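You operate a simulated robot arm through the tools that you are given. There is no shell and no other tool. Be economical: measure what you need, move in short steps, check, and stop when the job is done.

You run a simulated two-armed robot. Do the job below in one go: nothing can be reset, and whatever is moved stays where it is left.

TASK
Pick up the brush from the end table of the right bench with one hand, pass it to the other hand and put it on the top of the bench cabinet.

The check looks at the end state, three seconds after you hand in, the way a careful person would. Anything else that was tipped, shoved, dropped, spilled or broken makes it a failure.

THE ROBOT
Two 7-joint arms with four-finger grippers on one trunk, on a base that drives. Base frame: it is fixed to the floor where the robot stands at the start and does not move with it; the origin is under the middle of the robot, x ahead of it, y to its left, z up; the surface under the hand at the start is at about z = 840. Readings come in mm, rad, newtons and seconds.
The left shoulder is at the start at [40, 181, 1130], the right one opposite. With the tool pointing down near the work surface each hand reaches from about 320 to 840 mm from the robot's upright axis, wherever it stands, measured 20 degrees to its own side. Places, roughly: top of the bench cabinet [500, 3600, 400]. Payload 3.67 kg a hand.
The TCP of each hand is the grasp point between the finger pads, 28 mm short of the fingertips. In the tool frame z runs along the fingers and y along their closing line. The gripper opens to 112 mm. The gripper's body begins 73 mm behind the TCP.
Orientation is told as [roll, pitch, yaw] about the base's x, y, z axes, in that order, counted from this pose: with the fingers straight down and closing along the base's y, the tool's x points along the base's -x, its y along +y and its z along -z.

THE INTERFACE
- The arms move only by the tool step_arm. It takes "left_steps", "right_steps" or both (then of equal length, played together; a hand with none holds still); each is a list of rows, each a list of 6 numbers: the shift along the tool's x, y, z in mm, then the turn, a rotation vector about the tool's x, y, z in rad. In form: [[dx, dy, dz, ax, ay, az], ...]. A call has 1 to 10 rows; each row is the pose to reach, as a shift and turn from the pose commanded when the call began, along the tool's axes at that moment. "left_gripper" and "right_gripper" are, for a hand that has rows, the opening, from 0 (shut) to 1 (fully open), set as the call begins (left out, the last holds). A row lasts 0.2 s, in which the tool goes at most 50 mm and 0.15 rad; a call with a longer step from one row to the next is refused whole, and so is a gripper value outside its range. Where a pose cannot be reached the arm comes as near as it can. A force on the tool above 40 N (or 10 N above the force at the start of the call, whichever is more), or a blocked arm, ends the call early, and 0.2 s more pass. Each finger halts on what it meets, pressing with about 29 N; the grip force reading is that of the motor and also rises with nothing between the fingers. The clock runs only during rows and for 0.2 s after the last one: add rows that repeat a pose to give the fingers time. It gives the time, the measured TCP pose, the force on the tool (base axes), the opening and the grip force at its end, in the units of the frame above (readings bear some noise), with the torque about the TCP (base axes, N m) and any sound that the robot's microphone picked up, and new pictures: "show" is both (left out), scene, wrist or none (wrist: the cameras of the hands that moved).
- Cameras (640 x 400 px; columns grow to the right, rows downward): "scene" is now at [105.9, -8.2, 1357.9]; the picture's right is [-0.11, -0.99, 0.00], its down [-0.58, 0.07, -0.81] and it looks along [0.80, -0.09, -0.59] (base axes); focal length 295 px, centre (320, 200). "left" rides on the left gripper at [60, 18, -104] in its tool frame; the picture's right is [-0.29, 0.96, 0.00], its down [-0.80, -0.24, -0.55] and it looks along [-0.53, -0.16, 0.83] (tool axes); focal length 234 px, centre (320, 200). "right" rides on the right gripper at [60, -18, -104] in its tool frame; the picture's right is [0.29, 0.96, 0.00], its down [-0.80, 0.24, -0.55] and it looks along [-0.53, 0.16, 0.83] (tool axes); focal length 234 px, centre (320, 200). There is no depth. A picture from a camera that has moved, and an enlarged one, comes with that camera's place and axes in the base frame and with its lens.
- slide_trunk(by): slides the trunk up (or, below 0, down) by that many mm; the arms and the scene camera ride with it, the base frame stays. It gives what a move gives, with no picture.
- base_move(legs): drives the robot by 1 to 6 legs, each [ahead, left, turn to the left] in mm, mm and rad, along the robot's own axes; the way and the turn of a leg run together, so that a leg with both is an arc; at most 1500 mm and 3.142 rad a leg. The arms and the cameras ride along, it lands a little off, and it stops where it bumps. It gives what a move gives, and a new picture of the scene camera.
- turn_head(pan, tilt): turns the head with the scene camera to pan (to the left, within 1.501 rad either way) and tilt (down, from -0.506 to 1.204), counted from straight ahead of the robot. It gives what a move gives, and a new picture of the scene camera.
- close_up(camera, box): a new picture of the part [left, top, right, bottom] of that camera's present view, enlarged. It takes no simulated time.
- finish_job(): hands the job in; it is judged then, once.

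Work in short steps. Places have to be worked out from the pictures, the camera data and where the tool is seen: move nearer, look again, correct. Check each grasp and each placing, and mend what went wrong. You have 120 turns and 260 pictures in all, those below and enlarged ones among them. Open the grippers and draw the arms clear of the work before you hand the job in, unless the task says otherwise; then end with one line.

The tools are called after "Emit:" by a JSON object that holds its "op" and its "data". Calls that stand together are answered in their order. step_arm: Moves the arms, as the interface text tells. Its arguments: {"type":"object","properties":{"left_steps":{"type":"array","items":{"type":"array","items":{"type":"number"}}},"left_gripper":{"type":"number"},"right_steps":{"type":"array","items":{"type":"array","items":{"type":"number"}}},"right_gripper":{"type":"number"},"show":{"type":"string","enum":["both","scene","wrist","none"]}},"required":[]} The other tools are called the same way: slide_trunk (by) slides the trunk up or down; base_move (legs) drives the base; turn_head (pan, tilt) turns the head that bears the scene camera; close_up (camera, box) takes an enlarged picture of a part of a camera's view; finish_job () hands the job in.

At the start:

```text
time: 0.0
left_ee_pos: [477.7, 170.0, 1138.3]
left_tcp_rot: [0.0, 0.0, 0.003]
left_contact_force: [0.3, -0.5, -0.5]
left_wrist_torque: [-0.02, 0.01, 0.0]
left_width: 112.0
left_grasp_force: 0.1
right_ee_pos: [477.3, -336.3, 1132.0]
right_tcp_rot: [0.001, 0.0, -0.001]
right_contact_force: [0.2, -0.2, 0.1]
right_wrist_torque: [-0.01, -0.02, 0.0]
right_width: 111.9
right_grasp_force: 0.0
trunk travel left (down, up): [-250.0, 264.0]
robot x, y, heading: [-2.4, -1.8, -0.002]
head pan, tilt: [-0.113, 0.627]
```

scene: 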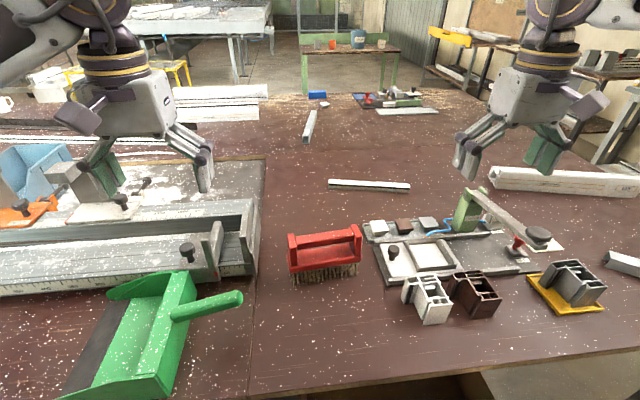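
right: 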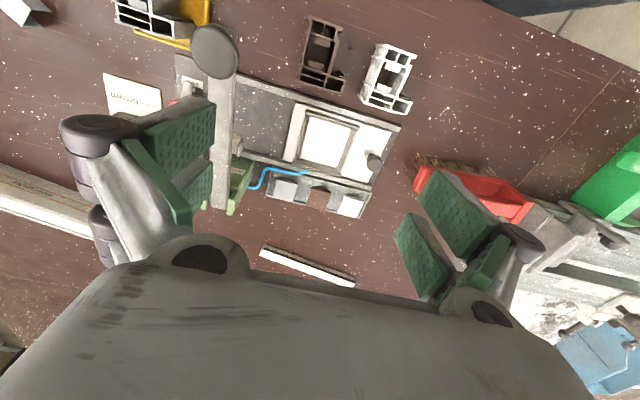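
left: 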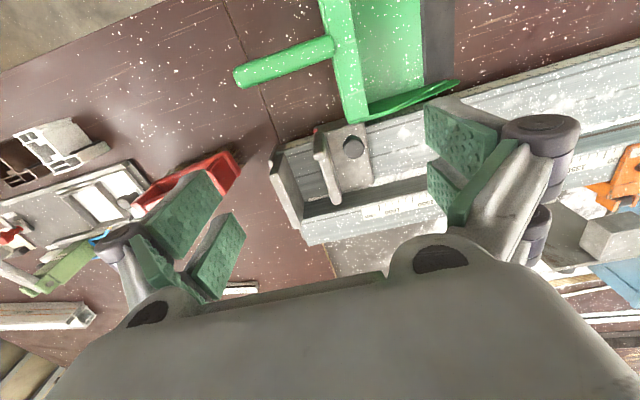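

I take a closer look at the red brush to judge its shape and pose.

Emit:
{"op": "close_up", "data": {"camera": "scene", "box": [260, 200, 400, 300]}}

Emit:
{"op": "close_up", "data": {"camera": "right", "box": [380, 120, 580, 260]}}

```text
4.00 times, centred on (330, 250) of scene
camera zoom: at [105.9, -8.2, 1357.9], right [-0.11, -0.99, 0.0], down [-0.58, 0.07, -0.81], along [0.8, -0.09, -0.59], focal length 1180 px, centre (280, 0)
```

zoom: 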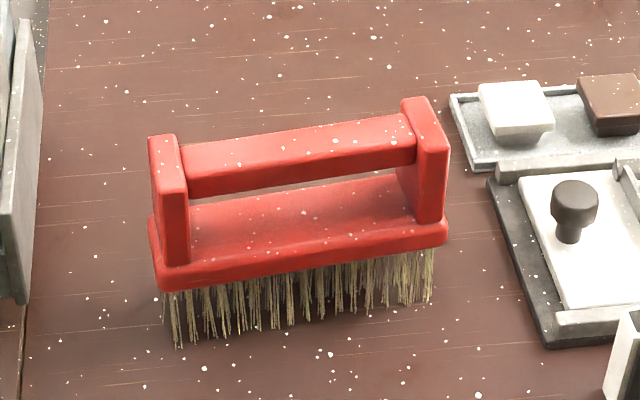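

```text
2.86 times, centred on (480, 190) of right
camera zoom: at [416.7, -356.9, 1235.2], right [-0.29, 0.96, 0.0], down [0.8, 0.24, 0.55], along [0.53, 0.16, -0.83], focal length 669 px, centre (-137, 229)
```

zoom: 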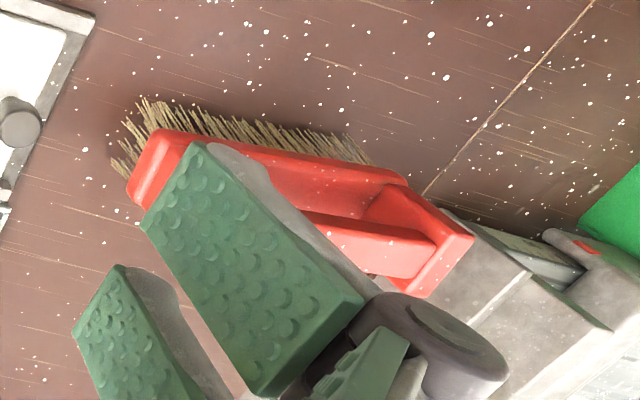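

The brush stands on its bristles with its bar handle on top, running roughly along y, near x 530, y −70, turned by about 0.1 rad. I turn the right hand so that it closes across the bar (yaw about +1.5) and bring it near, still high up.

Emit:
{"op": "step_arm", "data": {"right_steps": [[-5, 18, 0, 0, 0, -0.15], [-10, 36, 0, 0, 0, -0.3], [-15, 54, 0, 0, 0, -0.45], [-20, 72, 0, 0, 0, -0.6], [-25, 90, 0, 0, 0, -0.75], [-30, 108, 0, 0, 0, -0.9], [-35, 126, 0, 0, 0, -1.05], [-40, 144, 0, 0, 0, -1.2], [-45, 162, 0, 0, 0, -1.35], [-50, 180, 0, 0, 0, -1.5]]}}

```text
time: 2.2
left_ee_pos: [475.4, 172.0, 1140.1]
left_tcp_rot: [-0.002, 0.001, 0.001]
left_contact_force: [0.0, 0.5, -0.1]
left_wrist_torque: [0.0, -0.01, 0.0]
left_width: 111.9
left_grasp_force: 0.0
right_ee_pos: [347.2, -45.1, 1122.4]
right_tcp_rot: [-0.022, 0.013, 1.441]
right_contact_force: [-0.2, 0.3, 0.8]
right_wrist_torque: [-0.04, 0.01, -0.03]
right_width: 111.6
right_grasp_force: 0.1
right hand out of reach, approached as far as the arm can: row 6, 7, 8, 9, 10
trunk travel left (down, up): [-250.0, 264.0]
robot x, y, heading: [1.1, -0.1, 0.002]
head pan, tilt: [-0.113, 0.627]
camera scene: at [105.6, -7.1, 1358.0], right [-0.11, -0.99, 0.0], down [-0.58, 0.07, -0.81], along [0.8, -0.09, -0.59], focal length 295 px, centre (320, 200)
camera right: at [355.3, -106.7, 1229.3], right [-0.99, -0.16, -0.02], down [-0.15, 0.83, 0.54], along [-0.07, 0.53, -0.84], focal length 234 px, centre (320, 200)
```

scene: 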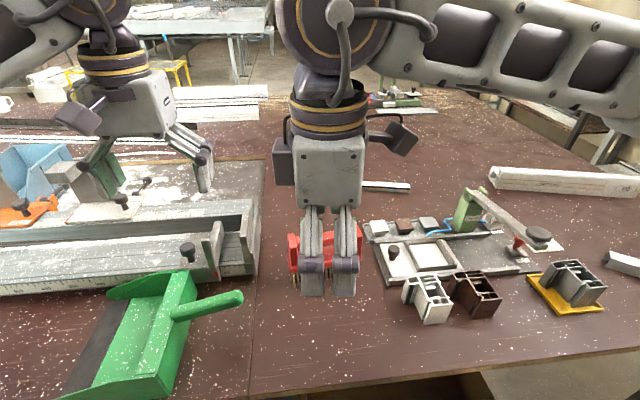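
right: 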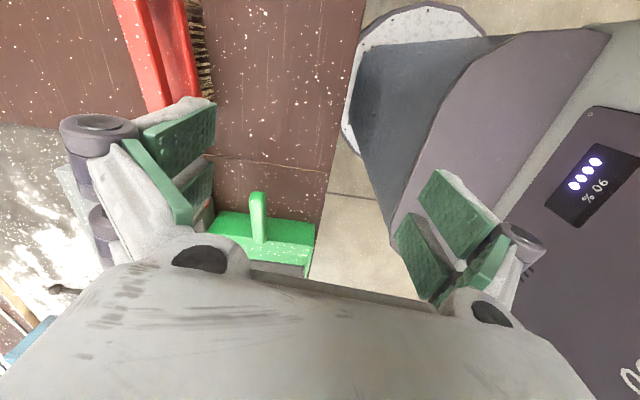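

The arm ran short of reach with that yaw, so I turn it back and will try the opposite turn.

Emit:
{"op": "step_arm", "data": {"right_steps": [[15, 0, 0, 0, 0, 0.15], [30, 0, 0, 0, 0, 0.3], [45, 0, 0, 0, 0, 0.45], [60, 0, 0, 0, 0, 0.6], [75, 0, 0, 0, 0, 0.75], [90, 0, 0, 0, 0, 0.9], [105, 0, 0, 0, 0, 1.05], [120, 0, 0, 0, 0, 1.2], [135, 0, 0, 0, 0, 1.35], [150, 0, 0, 0, 0, 1.5]], "show": "none"}}

```text
time: 4.4
left_ee_pos: [475.7, 170.5, 1139.4]
left_tcp_rot: [0.0, 0.0, 0.002]
left_contact_force: [0.1, 0.2, 0.0]
left_wrist_torque: [0.02, -0.01, -0.04]
left_width: 112.1
left_grasp_force: 0.0
right_ee_pos: [328.8, -196.9, 1127.8]
right_tcp_rot: [-0.012, -0.021, -0.062]
right_contact_force: [-1.2, -0.4, -0.1]
right_wrist_torque: [0.0, -0.03, 0.0]
right_width: 111.9
right_grasp_force: 0.1
trunk travel left (down, up): [-250.0, 264.0]
robot x, y, heading: [5.2, 1.9, -0.006]
head pan, tilt: [-0.113, 0.627]
```

Commands start from the pose reached, so the hand is now at (329, −197). I move it ahead and turn it to yaw of about −1.45.

Emit:
{"op": "step_arm", "data": {"right_steps": [[-20, 0, 0, 0, 0, 0.14], [-40, 0, 0, 0, 0, 0.28], [-60, 0, 0, 0, 0, 0.42], [-80, 0, 0, 0, 0, 0.56], [-100, 0, 0, 0, 0, 0.7], [-120, 0, 0, 0, 0, 0.84], [-140, 0, 0, 0, 0, 0.98], [-160, 0, 0, 0, 0, 1.12], [-180, 0, 0, 0, 0, 1.26], [-200, 0, 0, 0, 0, 1.4]]}}

```text
time: 6.6
left_ee_pos: [478.3, 171.5, 1138.8]
left_tcp_rot: [0.001, 0.002, 0.0]
left_contact_force: [0.1, 0.8, -0.6]
left_wrist_torque: [-0.04, 0.02, 0.03]
left_width: 111.8
left_grasp_force: 0.0
right_ee_pos: [530.2, -206.5, 1132.2]
right_tcp_rot: [0.017, -0.018, -1.46]
right_contact_force: [0.1, 0.0, -0.6]
right_wrist_torque: [-0.02, -0.01, -0.03]
right_width: 111.9
right_grasp_force: 0.1
trunk travel left (down, up): [-250.0, 264.0]
robot x, y, heading: [0.6, -0.8, 0.002]
head pan, tilt: [-0.113, 0.627]
camera scene: at [107.0, -8.1, 1357.8], right [-0.11, -0.99, 0.0], down [-0.58, 0.07, -0.81], along [0.8, -0.09, -0.59], focal length 295 px, centre (320, 200)
camera right: at [503.0, -148.9, 1235.4], right [0.92, 0.39, 0.01], down [0.32, -0.76, 0.57], along [0.23, -0.52, -0.82], focal length 234 px, centre (320, 200)
```

scene: 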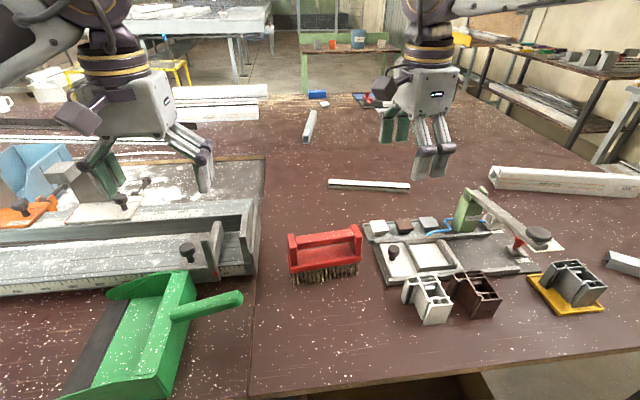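
right: 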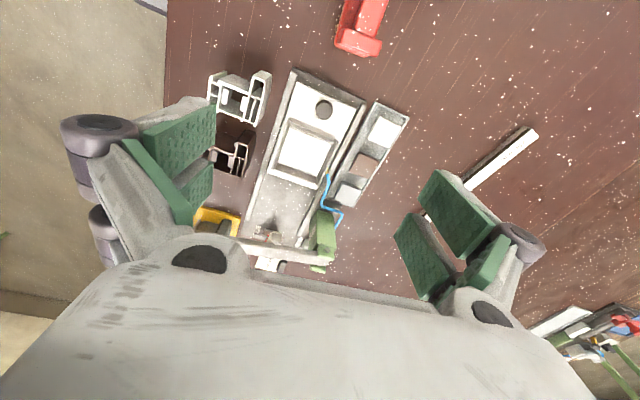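

The opposite yaw works. Next I tilt the hand so that it comes in from the right and above, leaving the left part of the bar free for the left hand, and move nearer to look.

Emit:
{"op": "step_arm", "data": {"right_steps": [[12, 2, 20, 0, 0.12, 0], [24, 4, 40, 0, 0.24, 0], [36, 6, 60, 0, 0.36, 0], [48, 8, 80, 0, 0.48, 0], [60, 10, 100, 0, 0.6, 0]]}}

```text
time: 7.8
left_ee_pos: [477.7, 170.3, 1138.2]
left_tcp_rot: [0.0, 0.003, 0.0]
left_contact_force: [1.1, 0.2, -0.1]
left_wrist_torque: [-0.03, -0.02, -0.03]
left_width: 112.1
left_grasp_force: 0.0
right_ee_pos: [533.6, -148.8, 1031.5]
right_tcp_rot: [0.022, 0.586, -1.447]
right_contact_force: [0.4, -0.7, 0.1]
right_wrist_torque: [0.03, 0.04, 0.01]
right_width: 111.6
right_grasp_force: 0.0
trunk travel left (down, up): [-250.0, 264.0]
robot x, y, heading: [0.3, -1.8, -0.003]
head pan, tilt: [-0.113, 0.627]
camera scene: at [106.5, -8.9, 1357.9], right [-0.11, -0.99, 0.0], down [-0.58, 0.07, -0.81], along [0.8, -0.09, -0.59], focal length 295 px, centre (320, 200)
camera right: at [514.4, -160.0, 1150.8], right [0.92, 0.35, 0.18], down [0.35, -0.94, 0.03], along [0.17, 0.04, -0.98], focal length 234 px, centre (320, 200)
```

scene: 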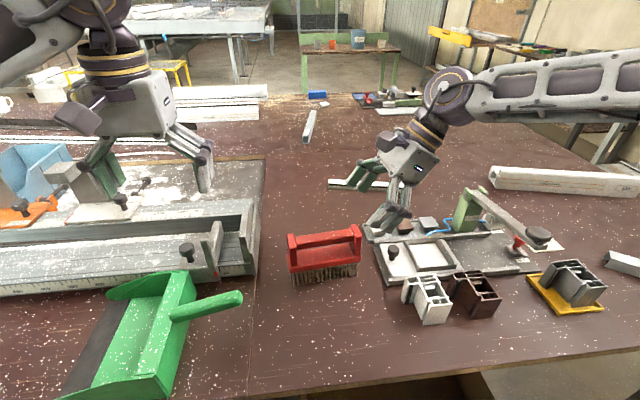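
right: 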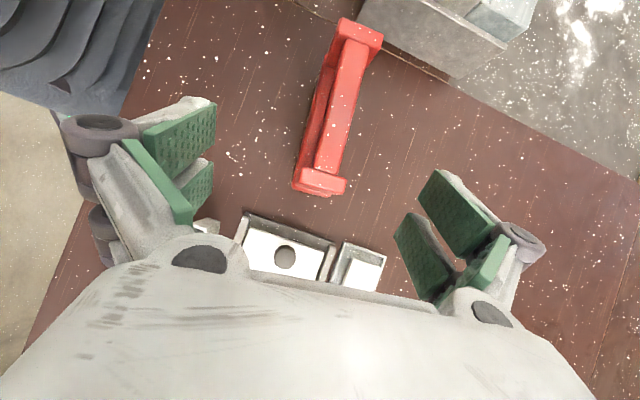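

The wrist camera sees the brush from straight above; I enlarge it to measure the bar.

Emit:
{"op": "close_up", "data": {"camera": "right", "box": [240, 0, 440, 200]}}

Emit:
{"op": "close_up", "data": {"camera": "scene", "box": [260, 180, 440, 300]}}

```text
2.00 times, centred on (340, 100) of right
camera zoom: at [514.4, -160.0, 1150.8], right [0.92, 0.35, 0.18], down [0.35, -0.94, 0.03], along [0.17, 0.04, -0.98], focal length 468 px, centre (280, 400)
```

zoom: 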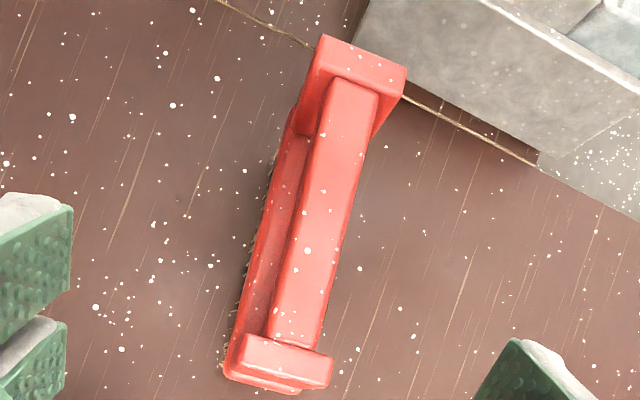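

```text
3.33 times, centred on (350, 240) of scene
camera zoom: at [106.5, -8.9, 1357.9], right [-0.11, -0.99, 0.0], down [-0.58, 0.07, -0.81], along [0.8, -0.09, -0.59], focal length 983 px, centre (220, 67)
```

zoom: 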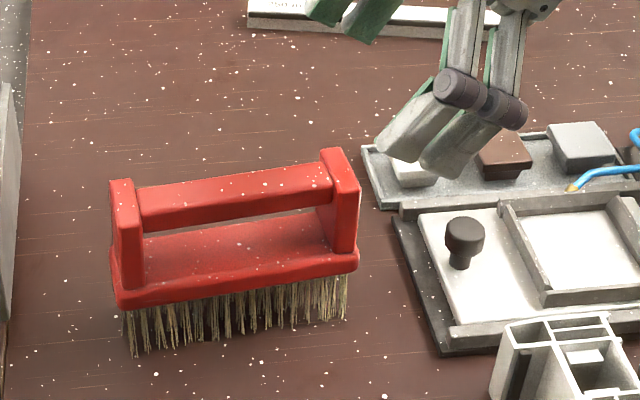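

From the two views I place the brush at centre (538, −67), with its axis at 0.12 rad. The tops of the uprights are at z about 948 and the bar at about 923–943. I go to 50 mm short of the grasp, at (542, −98, 936).

Emit:
{"op": "step_arm", "data": {"right_steps": [[-4, 5, 20, 0, 0, 0], [-8, 10, 40, 0, 0, 0], [-11.5, 14.3, 57, 0, 0, 0], [-11.5, 14.3, 57, 0, 0, 0]], "right_gripper": 1}}

```text
time: 8.8
left_ee_pos: [478.3, 170.8, 1137.6]
left_tcp_rot: [-0.002, 0.001, 0.003]
left_contact_force: [0.3, 0.2, 0.1]
left_wrist_torque: [0.01, 0.0, 0.0]
left_width: 112.1
left_grasp_force: 0.1
right_ee_pos: [546.8, -126.3, 977.3]
right_tcp_rot: [0.022, 0.582, -1.447]
right_contact_force: [-0.4, 0.5, -0.7]
right_wrist_torque: [0.01, -0.01, 0.0]
right_width: 112.0
right_grasp_force: 0.1
trunk travel left (down, up): [-250.0, 264.0]
robot x, y, heading: [-2.3, -1.0, 0.001]
head pan, tilt: [-0.113, 0.627]
camera scene: at [105.8, -8.3, 1358.0], right [-0.11, -0.99, 0.0], down [-0.58, 0.07, -0.81], along [0.8, -0.09, -0.59], focal length 295 px, centre (320, 200)
camera right: at [526.0, -137.1, 1097.6], right [0.92, 0.35, 0.18], down [0.35, -0.94, 0.03], along [0.17, 0.03, -0.98], focal length 234 px, centre (320, 200)
```

scene: 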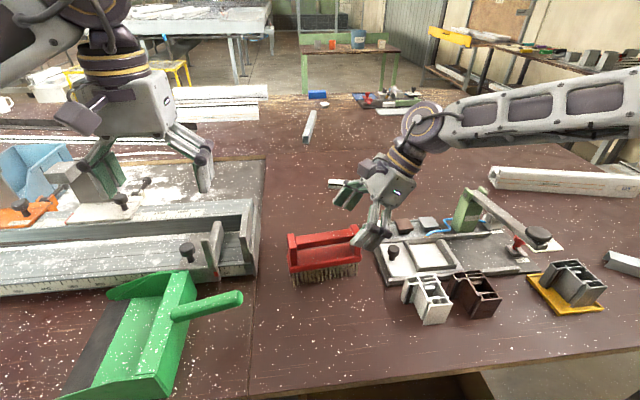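
right: 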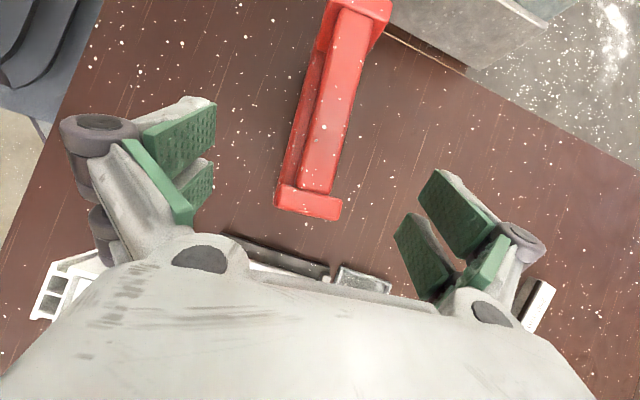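

The bar lies midway between the fingers, so I advance the last 50 mm along the tool axis.

Emit:
{"op": "step_arm", "data": {"right_steps": [[0, -1, 15, 0, 0, 0], [0, -1, 30, 0, 0, 0], [0, -1, 40, 0, 0, 0], [0, -1, 50, 0, 0, 0], [0, -1, 50, 0, 0, 0]]}}

Emit:
{"op": "close_up", "data": {"camera": "scene", "box": [270, 190, 430, 300]}}

```text
time: 10.0
left_ee_pos: [476.4, 171.4, 1139.6]
left_tcp_rot: [-0.001, 0.001, 0.002]
left_contact_force: [0.0, 0.6, 0.0]
left_wrist_torque: [-0.03, 0.03, 0.04]
left_width: 111.9
left_grasp_force: 0.0
right_ee_pos: [543.7, -97.5, 935.7]
right_tcp_rot: [0.021, 0.584, -1.447]
right_contact_force: [-1.1, -0.3, 0.0]
right_wrist_torque: [0.0, 0.0, -0.01]
right_width: 112.3
right_grasp_force: 0.1
trunk travel left (down, up): [-250.0, 264.0]
robot x, y, heading: [-1.4, 0.6, 0.002]
head pan, tilt: [-0.113, 0.627]
camera scene: at [105.7, -8.3, 1358.0], right [-0.11, -0.99, 0.0], down [-0.58, 0.07, -0.81], along [0.8, -0.09, -0.59], focal length 295 px, centre (320, 200)
camera right: at [523.7, -107.9, 1054.4], right [0.92, 0.35, 0.18], down [0.35, -0.94, 0.03], along [0.17, 0.03, -0.98], focal length 234 px, centre (320, 200)
```

scene: 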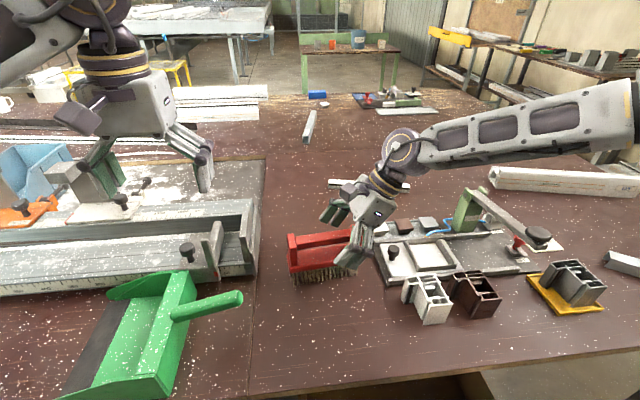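
right: 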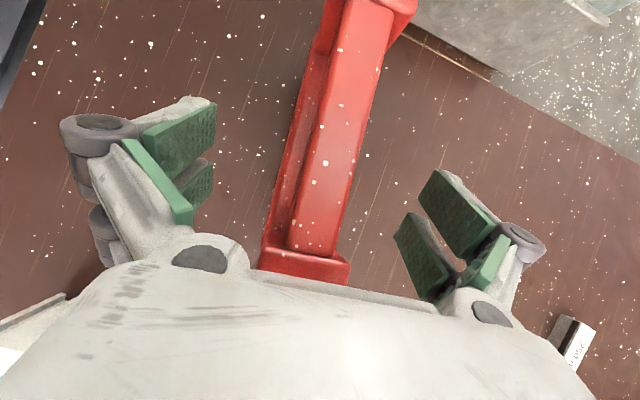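

```text
3.64 times, centred on (350, 245) of scene
camera zoom: at [105.7, -8.3, 1358.0], right [-0.11, -0.99, 0.0], down [-0.58, 0.07, -0.81], along [0.8, -0.09, -0.59], focal length 1072 px, centre (211, 36)
```

zoom: 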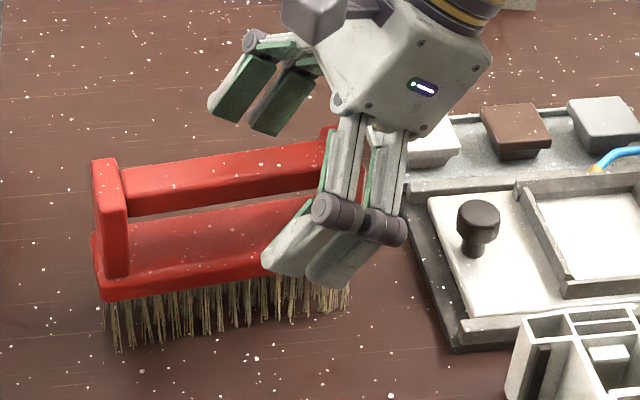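

The fingers straddle the bar clear of the base, so I close them.

Emit:
{"op": "step_arm", "data": {"right_steps": [[0, 0, 0, 0, 0, 0], [0, 0, 0, 0, 0, 0], [0, 0, 0, 0, 0, 0], [0, 0, 0, 0, 0, 0], [0, 0, 0, 0, 0, 0]], "right_gripper": 0}}

Emit:
{"op": "close_up", "data": {"camera": "scene", "box": [270, 190, 430, 300]}}

```text
time: 11.2
left_ee_pos: [478.1, 171.8, 1138.6]
left_tcp_rot: [0.001, 0.0, 0.002]
left_contact_force: [0.0, -0.2, 0.3]
left_wrist_torque: [0.01, 0.0, -0.01]
left_width: 111.8
left_grasp_force: 0.1
right_ee_pos: [544.2, -96.4, 935.4]
right_tcp_rot: [0.023, 0.583, -1.445]
right_contact_force: [1.5, 1.1, 4.3]
right_wrist_torque: [-0.17, -0.05, -0.02]
right_width: 40.1
right_grasp_force: 29.5
trunk travel left (down, up): [-250.0, 264.0]
robot x, y, heading: [-3.8, -1.2, 0.004]
head pan, tilt: [-0.113, 0.627]
camera scene: at [105.7, -7.9, 1358.0], right [-0.11, -0.99, 0.0], down [-0.58, 0.07, -0.81], along [0.8, -0.09, -0.59], focal length 295 px, centre (320, 200)
camera right: at [523.8, -107.6, 1055.0], right [0.92, 0.35, 0.18], down [0.35, -0.94, 0.03], along [0.18, 0.03, -0.98], focal length 234 px, centre (320, 200)
```

scene: 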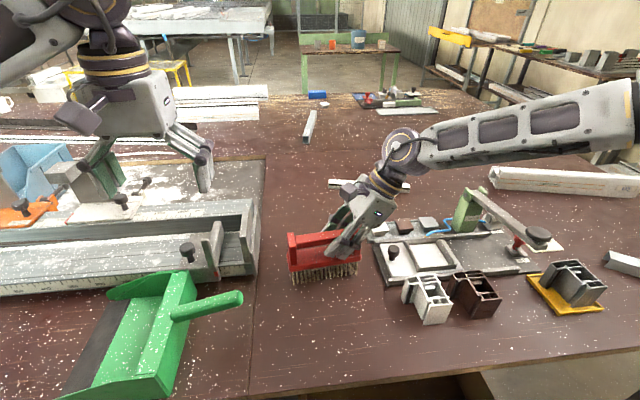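
right: 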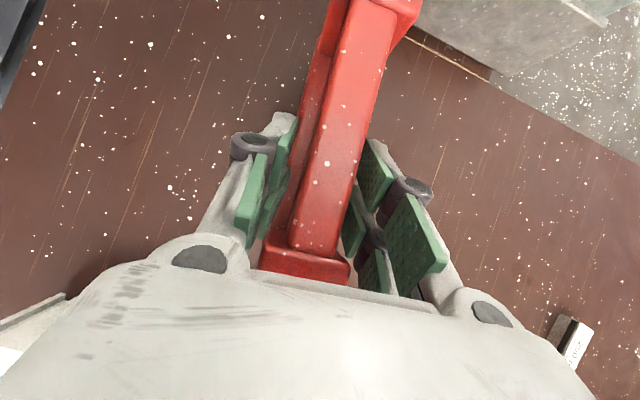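

```text
3.64 times, centred on (350, 245) of scene
camera zoom: at [105.7, -7.9, 1358.0], right [-0.11, -0.99, 0.0], down [-0.58, 0.07, -0.81], along [0.8, -0.09, -0.59], focal length 1072 px, centre (211, 36)
```

zoom: 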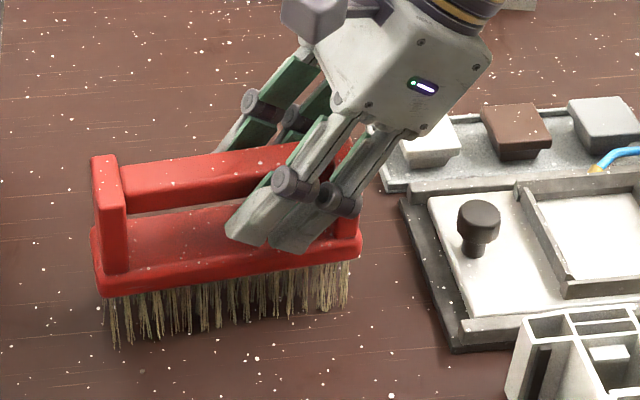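

The hand gripped at 40 mm, which is the width of the uprights, with 29.5 N. I lift slowly and check the hold.

Emit:
{"op": "step_arm", "data": {"right_steps": [[5.5, 0, -8.3, 0, 0, 0], [11, 0, -16.7, 0, 0, 0], [22, 0, -33, 0, 0, 0], [33, 0, -50, 0, 0, 0], [44, 0, -66.6, 0, 0, 0], [55.3, 0, -83.3, 0, 0, 0], [55.3, 0, -83.3, 0, 0, 0]], "right_gripper": 0}}

Emit:
{"op": "close_up", "data": {"camera": "scene", "box": [250, 150, 450, 280]}}

```text
time: 12.8
left_ee_pos: [477.5, 171.0, 1138.0]
left_tcp_rot: [0.0, 0.002, 0.003]
left_contact_force: [0.6, 0.2, 0.7]
left_wrist_torque: [0.01, 0.01, -0.01]
left_width: 112.0
left_grasp_force: 0.0
right_ee_pos: [541.0, -98.1, 1034.3]
right_tcp_rot: [0.02, 0.585, -1.448]
right_contact_force: [-0.1, -0.2, -2.1]
right_wrist_torque: [-0.06, -0.01, 0.0]
right_width: 39.7
right_grasp_force: 29.2
trunk travel left (down, up): [-250.0, 264.0]
robot x, y, heading: [-0.9, 2.2, 0.001]
head pan, tilt: [-0.113, 0.627]
camera scene: at [106.6, -8.3, 1357.8], right [-0.11, -0.99, 0.0], down [-0.58, 0.07, -0.81], along [0.8, -0.09, -0.59], focal length 295 px, centre (320, 200)
camera right: at [521.8, -108.5, 1153.5], right [0.92, 0.35, 0.17], down [0.35, -0.94, 0.03], along [0.17, 0.03, -0.98], focal length 234 px, centre (320, 200)
```

scene: 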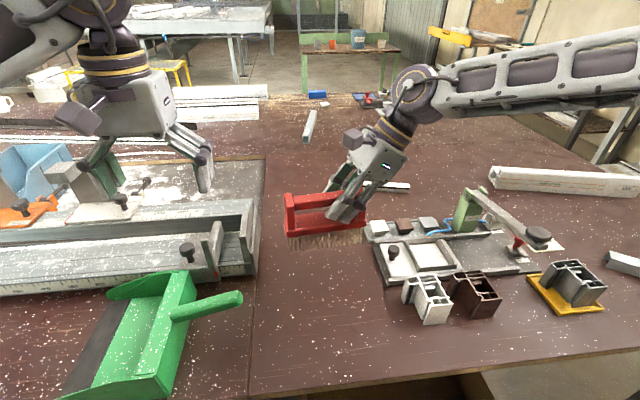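
right: 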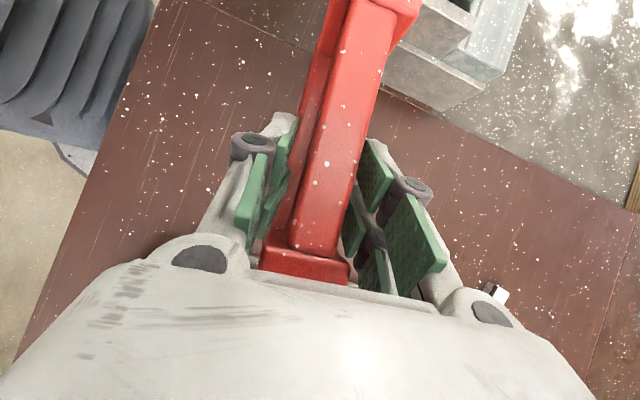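

```text
3.08 times, centred on (350, 215) of scene
camera zoom: at [106.6, -8.3, 1357.8], right [-0.11, -0.99, 0.0], down [-0.58, 0.07, -0.81], along [0.8, -0.09, -0.59], focal length 908 px, centre (228, 154)
```

zoom: 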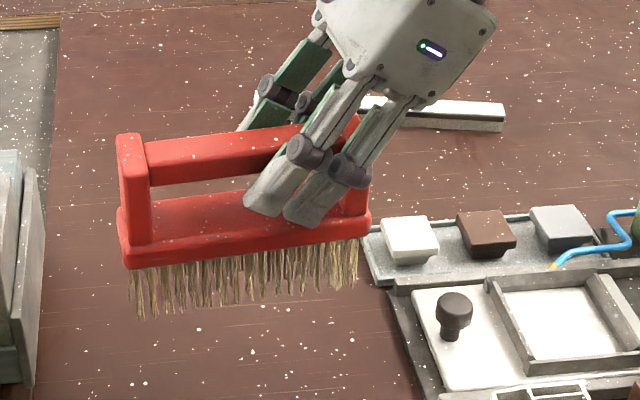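

The brush is lifted and held firmly. For the handover the left hand will take the left upright, tilted in from the left, so first I turn the left hand and move it aside.

Emit:
{"op": "step_arm", "data": {"left_steps": [[-5, 9, -2, 0, 0, -0.15], [-10, 18, -4, 0, 0, -0.3], [-15, 27, -6, 0, 0, -0.45], [-20, 36, -8, 0, 0, -0.6], [-25, 45, -10, 0, 0, -0.75], [-30, 54, -12, 0, 0, -0.9], [-35, 63, -14, 0, 0, -1.05], [-40, 72, -16, 0, 0, -1.2], [-45, 81, -18, 0, 0, -1.35], [-50, 90, -20, 0, 0, -1.5]], "show": "scene"}}

```text
time: 15.0
left_ee_pos: [528.1, 261.8, 1159.9]
left_tcp_rot: [0.0, -0.001, 1.503]
left_contact_force: [-0.5, -0.6, 0.4]
left_wrist_torque: [0.0, -0.01, -0.03]
left_width: 111.8
left_grasp_force: 0.1
right_ee_pos: [542.5, -98.2, 1034.2]
right_tcp_rot: [0.022, 0.581, -1.447]
right_contact_force: [-0.1, -0.5, -2.3]
right_wrist_torque: [-0.08, -0.02, 0.0]
right_width: 39.7
right_grasp_force: 28.8
trunk travel left (down, up): [-250.0, 264.0]
robot x, y, heading: [-1.2, -0.7, -0.003]
head pan, tilt: [-0.113, 0.627]
camera scene: at [106.3, -7.9, 1357.9], right [-0.11, -0.99, 0.0], down [-0.58, 0.07, -0.81], along [0.8, -0.09, -0.59], focal length 295 px, centre (320, 200)
```

scene: 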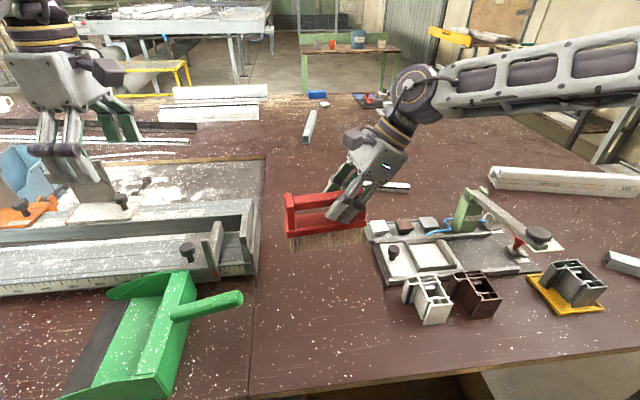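

I tilt the left hand 0.8 rad so that it points right and down, and move the right hand 80 mm left and 60 mm up, squaring the brush to the base axes.

Emit:
{"op": "step_arm", "data": {"left_steps": [[0, 0, 0, 0, 0.13, -0.01], [0, 0, 0, 0, 0.26, -0.02], [0, 0, 0, 0, 0.4, -0.03], [0, 0, 0, 0, 0.53, -0.045], [0, 0, 0, 0, 0.67, -0.055], [0, 0, 0, 0, 0.8, -0.068], [0, 0, 0, 0, 0.8, -0.068]], "right_steps": [[16, 2, -1, -0.011, 0, 0.017], [33, 3, -2, -0.022, 0, 0.033], [50, 5, -3, -0.033, 0, 0.05], [66, 7, -4, -0.044, 0, 0.067], [82, 8, -5, -0.055, 0, 0.083], [99, 10, -6, -0.066, 0, 0.1], [99, 10, -6, -0.066, 0, 0.1]], "left_gripper": 1, "right_gripper": 0}}

Emit:
{"op": "close_up", "data": {"camera": "scene", "box": [200, 100, 440, 250]}}

```text
time: 16.6
left_ee_pos: [527.0, 260.5, 1160.1]
left_tcp_rot: [0.038, 0.8, 1.589]
left_contact_force: [-0.7, -0.4, 0.6]
left_wrist_torque: [0.07, 0.02, -0.02]
left_width: 112.1
left_grasp_force: 0.0
right_ee_pos: [542.8, -19.3, 1094.9]
right_tcp_rot: [0.021, 0.585, -1.566]
right_contact_force: [-0.5, -0.3, -2.3]
right_wrist_torque: [-0.04, -0.03, 0.01]
right_width: 39.8
right_grasp_force: 29.2
trunk travel left (down, up): [-250.0, 264.0]
robot x, y, heading: [-1.8, 0.6, -0.004]
head pan, tilt: [-0.113, 0.627]
camera scene: at [106.1, -8.9, 1357.9], right [-0.11, -0.99, 0.0], down [-0.58, 0.07, -0.81], along [0.8, -0.09, -0.59], focal length 295 px, centre (320, 200)
camera right: at [520.9, -27.0, 1213.8], right [0.96, 0.23, 0.18], down [0.23, -0.97, 0.03], along [0.18, 0.02, -0.98], focal length 234 px, centre (320, 200)
camera left: at [512.5, 293.1, 1274.1], right [-0.96, 0.21, -0.18], down [0.24, 0.95, -0.19], along [0.13, -0.23, -0.96], focal length 234 px, centre (320, 200)
```

scene: 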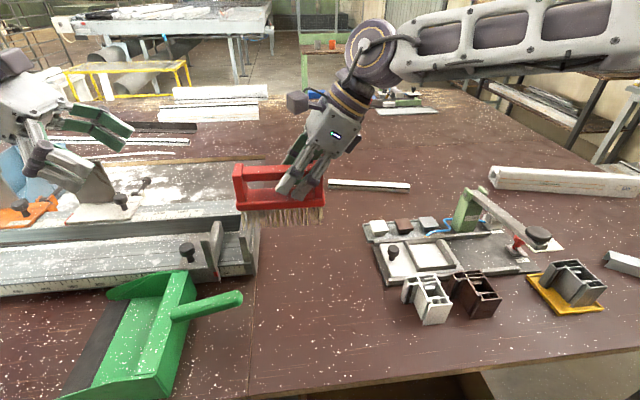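
right: 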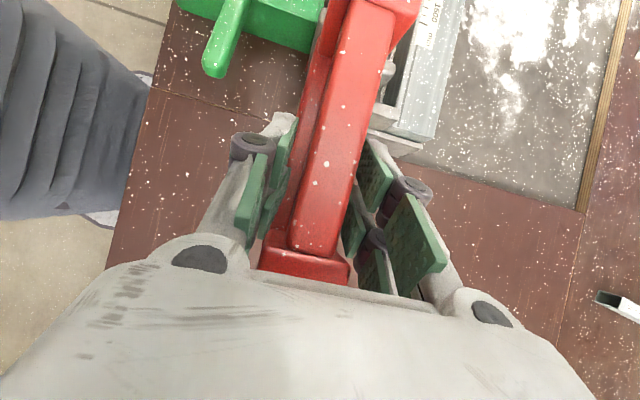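
left: 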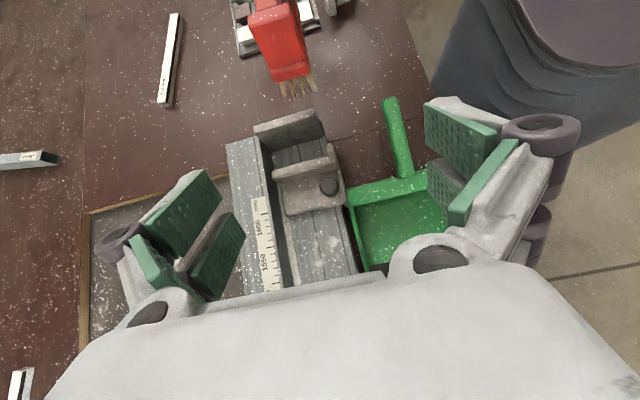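

```text
2.67 times, centred on (320, 175) of scene
camera zoom: at [106.1, -8.9, 1357.9], right [-0.11, -0.99, 0.0], down [-0.58, 0.07, -0.81], along [0.8, -0.09, -0.59], focal length 786 px, centre (320, 267)
```

zoom: 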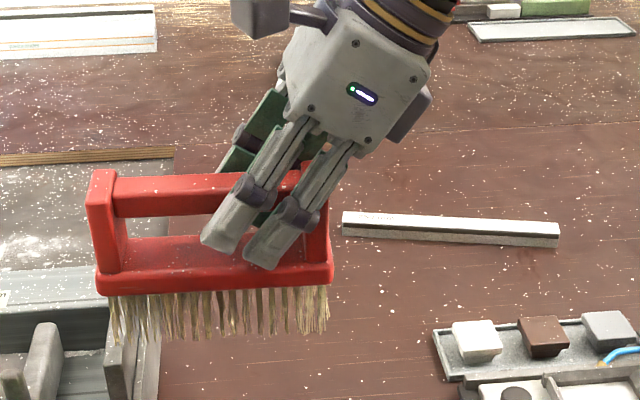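

The brush's left upright should be at about x 542, y 67–86, z 1058–1107. I move the left hand onto the approach line, 80 mm short.

Emit:
{"op": "step_arm", "data": {"left_steps": [[18, -4, 25, 0.002, 0, 0.01], [36, -8, 50, 0.004, 0, 0.02], [54, -12, 75, 0.006, 0, 0.03], [72, -15.5, 100, 0.007, 0, 0.033], [72, -15.5, 100, 0.007, 0, 0.033]]}}

Emit:
{"op": "close_up", "data": {"camera": "scene", "box": [160, 80, 400, 230]}}

```text
time: 17.8
left_ee_pos: [540.0, 140.3, 1142.5]
left_tcp_rot: [-0.004, 0.799, 1.543]
left_contact_force: [-0.5, 0.4, -0.6]
left_wrist_torque: [0.02, 0.03, 0.0]
left_width: 112.2
left_grasp_force: 0.0
right_ee_pos: [541.5, -17.4, 1095.6]
right_tcp_rot: [0.022, 0.583, -1.566]
right_contact_force: [-0.7, 0.7, -2.3]
right_wrist_torque: [-0.06, -0.01, 0.0]
right_width: 39.5
right_grasp_force: 29.6
trunk travel left (down, up): [-250.0, 264.0]
robot x, y, heading: [-1.1, 1.8, -0.002]
head pan, tilt: [-0.113, 0.627]
camera scene: at [105.8, -7.3, 1357.9], right [-0.11, -0.99, 0.0], down [-0.58, 0.07, -0.81], along [0.8, -0.09, -0.59], focal length 295 px, centre (320, 200)
camera left: at [522.7, 173.8, 1256.2], right [-0.95, 0.23, -0.21], down [0.27, 0.95, -0.19], along [0.16, -0.23, -0.96], focal length 234 px, centre (320, 200)
```

scene: 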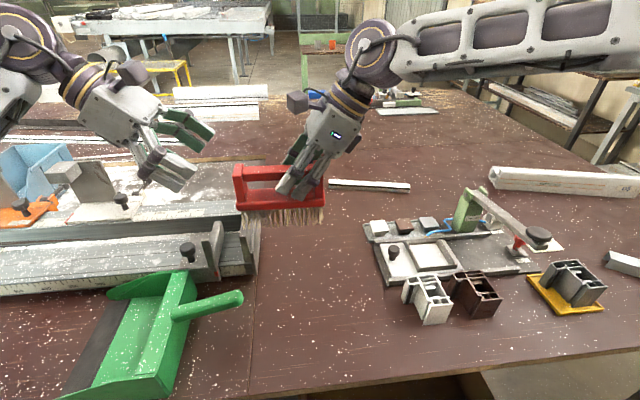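
left: 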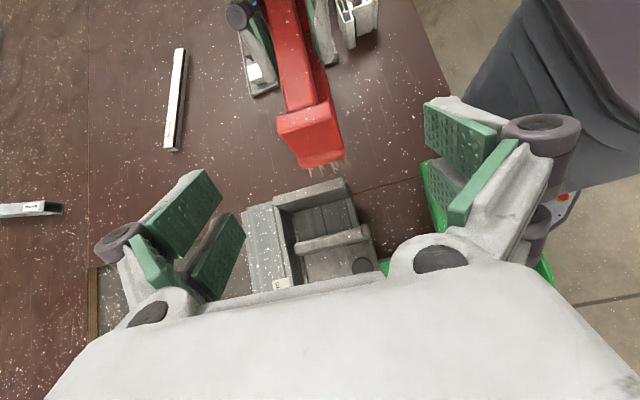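

```text
2.67 times, centred on (280, 155) of scene
camera zoom: at [105.8, -7.3, 1357.9], right [-0.11, -0.99, 0.0], down [-0.58, 0.07, -0.81], along [0.8, -0.09, -0.59], focal length 786 px, centre (427, 320)
```

zoom: 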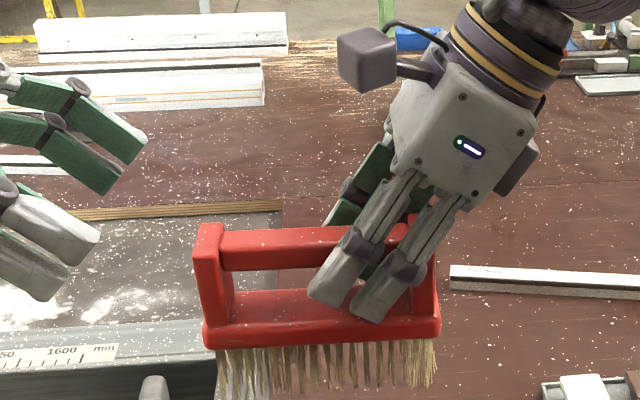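

The left camera confirms the upright's outer top edge at about (543, 84, 1107). I advance the left hand 83 mm onto the upright.

Emit:
{"op": "step_arm", "data": {"left_steps": [[0, -2, 20, 0, 0, 0], [0, -2, 40, 0, 0, 0], [0, -2, 60, 0, 0, 0], [0, -2, 75, 0, 0, 0], [0, -2, 83, 0, 0, 0], [0, -2, 83, 0, 0, 0]]}}

Emit:
{"op": "close_up", "data": {"camera": "scene", "box": [160, 80, 400, 230]}}

```text
time: 19.2
left_ee_pos: [542.1, 79.8, 1080.9]
left_tcp_rot: [-0.002, 0.8, 1.542]
left_contact_force: [-0.6, 0.0, -0.4]
left_wrist_torque: [-0.03, -0.03, 0.03]
left_width: 111.9
left_grasp_force: 0.2
right_ee_pos: [542.2, -17.7, 1095.1]
right_tcp_rot: [0.021, 0.585, -1.568]
right_contact_force: [-0.2, 0.2, -3.2]
right_wrist_torque: [-0.04, -0.02, -0.01]
right_width: 39.7
right_grasp_force: 29.0
trunk travel left (down, up): [-250.0, 264.0]
robot x, y, heading: [2.6, 0.3, 0.003]
head pan, tilt: [-0.113, 0.627]
camera scene: at [106.2, -8.0, 1357.9], right [-0.11, -0.99, 0.0], down [-0.58, 0.07, -0.81], along [0.8, -0.09, -0.59], focal length 295 px, centre (320, 200)
camera left: at [524.2, 113.5, 1196.2], right [-0.95, 0.23, -0.21], down [0.27, 0.95, -0.19], along [0.16, -0.23, -0.96], focal length 234 px, centre (320, 200)
```

scene: 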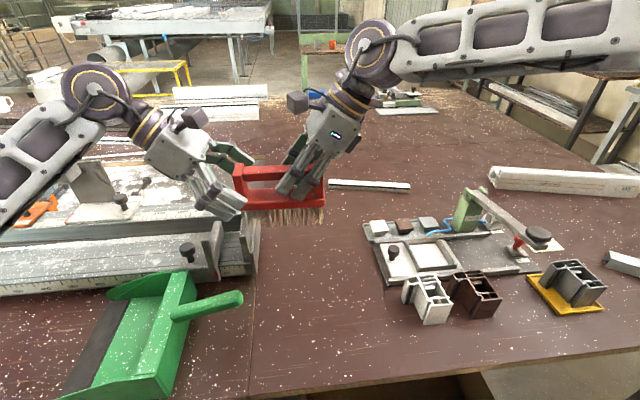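
left: 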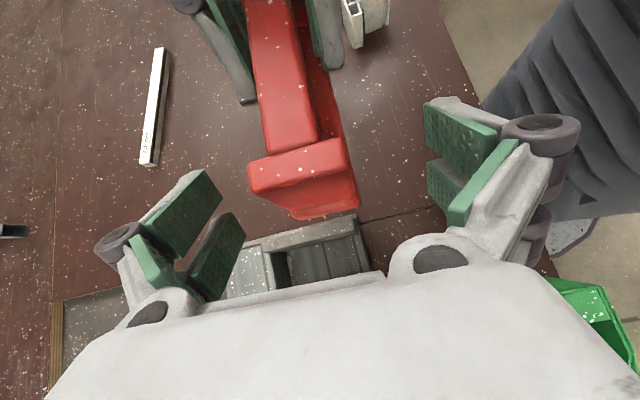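

```text
2.67 times, centred on (280, 155) of scene
camera zoom: at [106.2, -8.0, 1357.9], right [-0.11, -0.99, 0.0], down [-0.58, 0.07, -0.81], along [0.8, -0.09, -0.59], focal length 786 px, centre (427, 320)
```

zoom: 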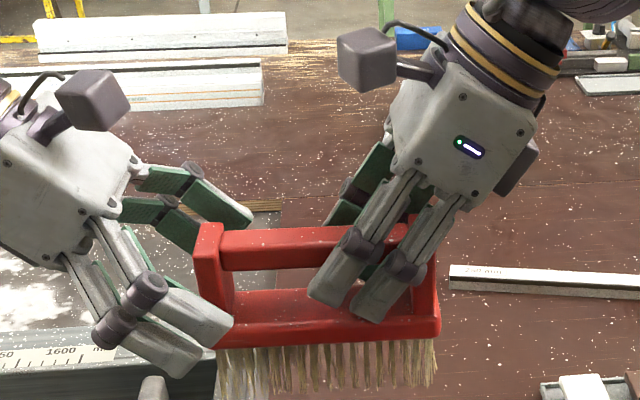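

The overlap looks modest, so I advance 12 mm more and then close the left hand.

Emit:
{"op": "step_arm", "data": {"left_steps": [[3, 0, 6, 0, 0, 0], [5, 0, 13, 0, 0, 0], [5, 0, 13, 0, 0, 0]], "show": "none"}}

Emit:
{"op": "step_arm", "data": {"left_steps": [[0, 0, 0, 0, 0, 0], [0, 0, 0, 0, 0, 0], [0, 0, 0, 0, 0, 0], [0, 0, 0, 0, 0, 0], [0, 0, 0, 0, 0, 0]], "left_gripper": 0}}

Emit:
{"op": "close_up", "data": {"camera": "scene", "box": [160, 80, 400, 230]}}

```text
time: 20.0
left_ee_pos: [540.6, 67.4, 1075.4]
left_tcp_rot: [-0.004, 0.802, 1.54]
left_contact_force: [0.0, 0.0, -0.1]
left_wrist_torque: [0.0, 0.0, 0.01]
left_width: 112.2
left_grasp_force: 0.0
right_ee_pos: [542.6, -17.6, 1094.9]
right_tcp_rot: [0.022, 0.585, -1.567]
right_contact_force: [-0.4, -0.2, -2.3]
right_wrist_torque: [-0.06, -0.02, -0.02]
right_width: 39.7
right_grasp_force: 28.4
trunk travel left (down, up): [-250.0, 264.0]
robot x, y, heading: [-1.9, -1.7, -0.001]
head pan, tilt: [-0.113, 0.627]
```

```text
time: 21.2
left_ee_pos: [541.1, 67.9, 1075.3]
left_tcp_rot: [-0.002, 0.799, 1.543]
left_contact_force: [6.1, -3.6, -0.7]
left_wrist_torque: [0.22, 0.2, 0.52]
left_width: 45.7
left_grasp_force: 29.3
right_ee_pos: [542.4, -17.6, 1095.4]
right_tcp_rot: [0.019, 0.585, -1.566]
right_contact_force: [-7.2, 3.6, 0.2]
right_wrist_torque: [0.01, -0.02, 0.04]
right_width: 27.7
right_grasp_force: 28.9
trunk travel left (down, up): [-250.0, 264.0]
robot x, y, heading: [-1.7, 0.3, -0.001]
head pan, tilt: [-0.113, 0.627]
camera scene: at [106.1, -8.1, 1357.9], right [-0.11, -0.99, 0.0], down [-0.58, 0.07, -0.81], along [0.8, -0.09, -0.59], focal length 295 px, centre (320, 200)
camera left: at [524.0, 100.7, 1189.8], right [-0.95, 0.23, -0.21], down [0.27, 0.95, -0.19], along [0.15, -0.23, -0.96], focal length 234 px, centre (320, 200)
```

scene: 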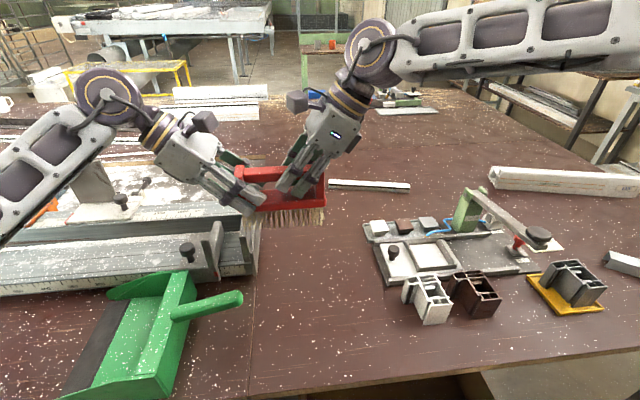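
left: 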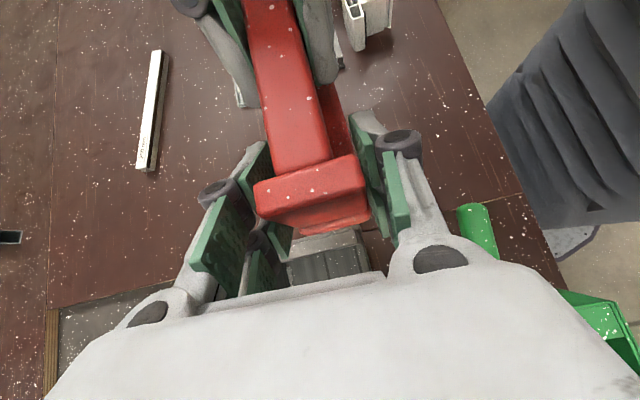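

```text
2.67 times, centred on (280, 155) of scene
camera zoom: at [106.1, -8.1, 1357.9], right [-0.11, -0.99, 0.0], down [-0.58, 0.07, -0.81], along [0.8, -0.09, -0.59], focal length 786 px, centre (427, 320)
```

zoom: 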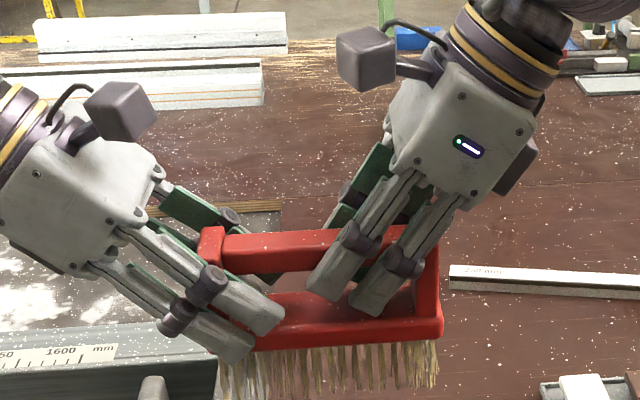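

The left hand holds at 45.7 mm with 29 N while the brush sits slightly twisted between the hands. I open the right hand and watch whether the left keeps it.

Emit:
{"op": "step_arm", "data": {"right_steps": [[0, 0, 0, 0, 0, 0], [0, 0, 0, 0, 0, 0], [0, 0, 0, 0, 0, 0], [0, 0, 0, 0, 0, 0]], "right_gripper": 1}}

Emit:
{"op": "close_up", "data": {"camera": "scene", "box": [160, 80, 400, 230]}}

```text
time: 22.2
left_ee_pos: [540.7, 67.1, 1076.6]
left_tcp_rot: [-0.003, 0.797, 1.541]
left_contact_force: [0.7, 0.2, 0.7]
left_wrist_torque: [0.11, 0.02, 0.01]
left_width: 45.4
left_grasp_force: 29.0
right_ee_pos: [541.4, -17.5, 1095.3]
right_tcp_rot: [0.022, 0.583, -1.568]
right_contact_force: [0.5, -0.7, -0.5]
right_wrist_torque: [0.0, -0.01, -0.01]
right_width: 112.0
right_grasp_force: 0.0
trunk travel left (down, up): [-250.0, 264.0]
robot x, y, heading: [-0.7, 3.3, 0.001]
head pan, tilt: [-0.113, 0.627]
camera scene: at [106.2, -8.1, 1357.9], right [-0.11, -0.99, 0.0], down [-0.58, 0.07, -0.81], along [0.8, -0.09, -0.59], focal length 295 px, centre (320, 200)
camera right: at [520.9, -26.4, 1213.8], right [0.96, 0.23, 0.18], down [0.23, -0.97, 0.03], along [0.18, 0.02, -0.98], focal length 234 px, centre (320, 200)
```

scene: 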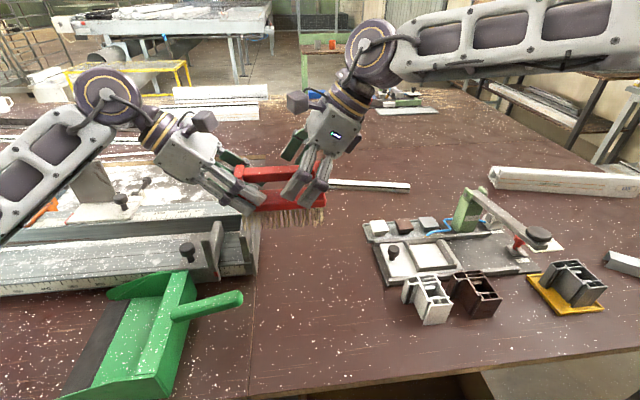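
right: 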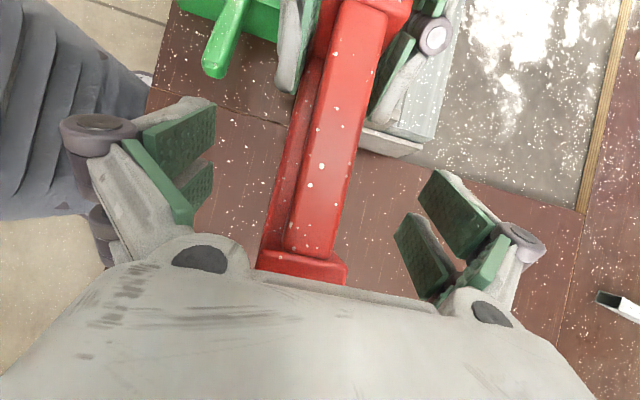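

```text
2.67 times, centred on (280, 155) of scene
camera zoom: at [106.2, -8.1, 1357.9], right [-0.11, -0.99, 0.0], down [-0.58, 0.07, -0.81], along [0.8, -0.09, -0.59], focal length 786 px, centre (427, 320)
```

zoom: 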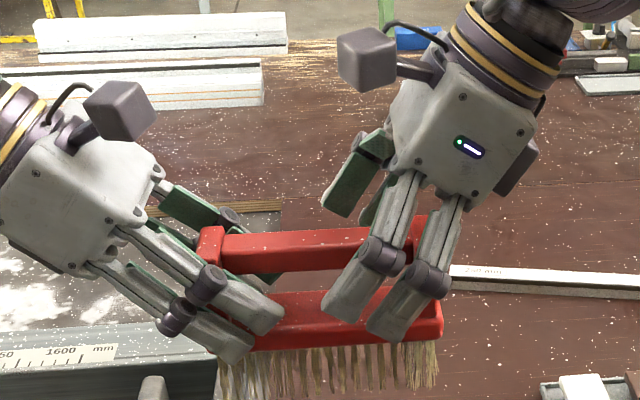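

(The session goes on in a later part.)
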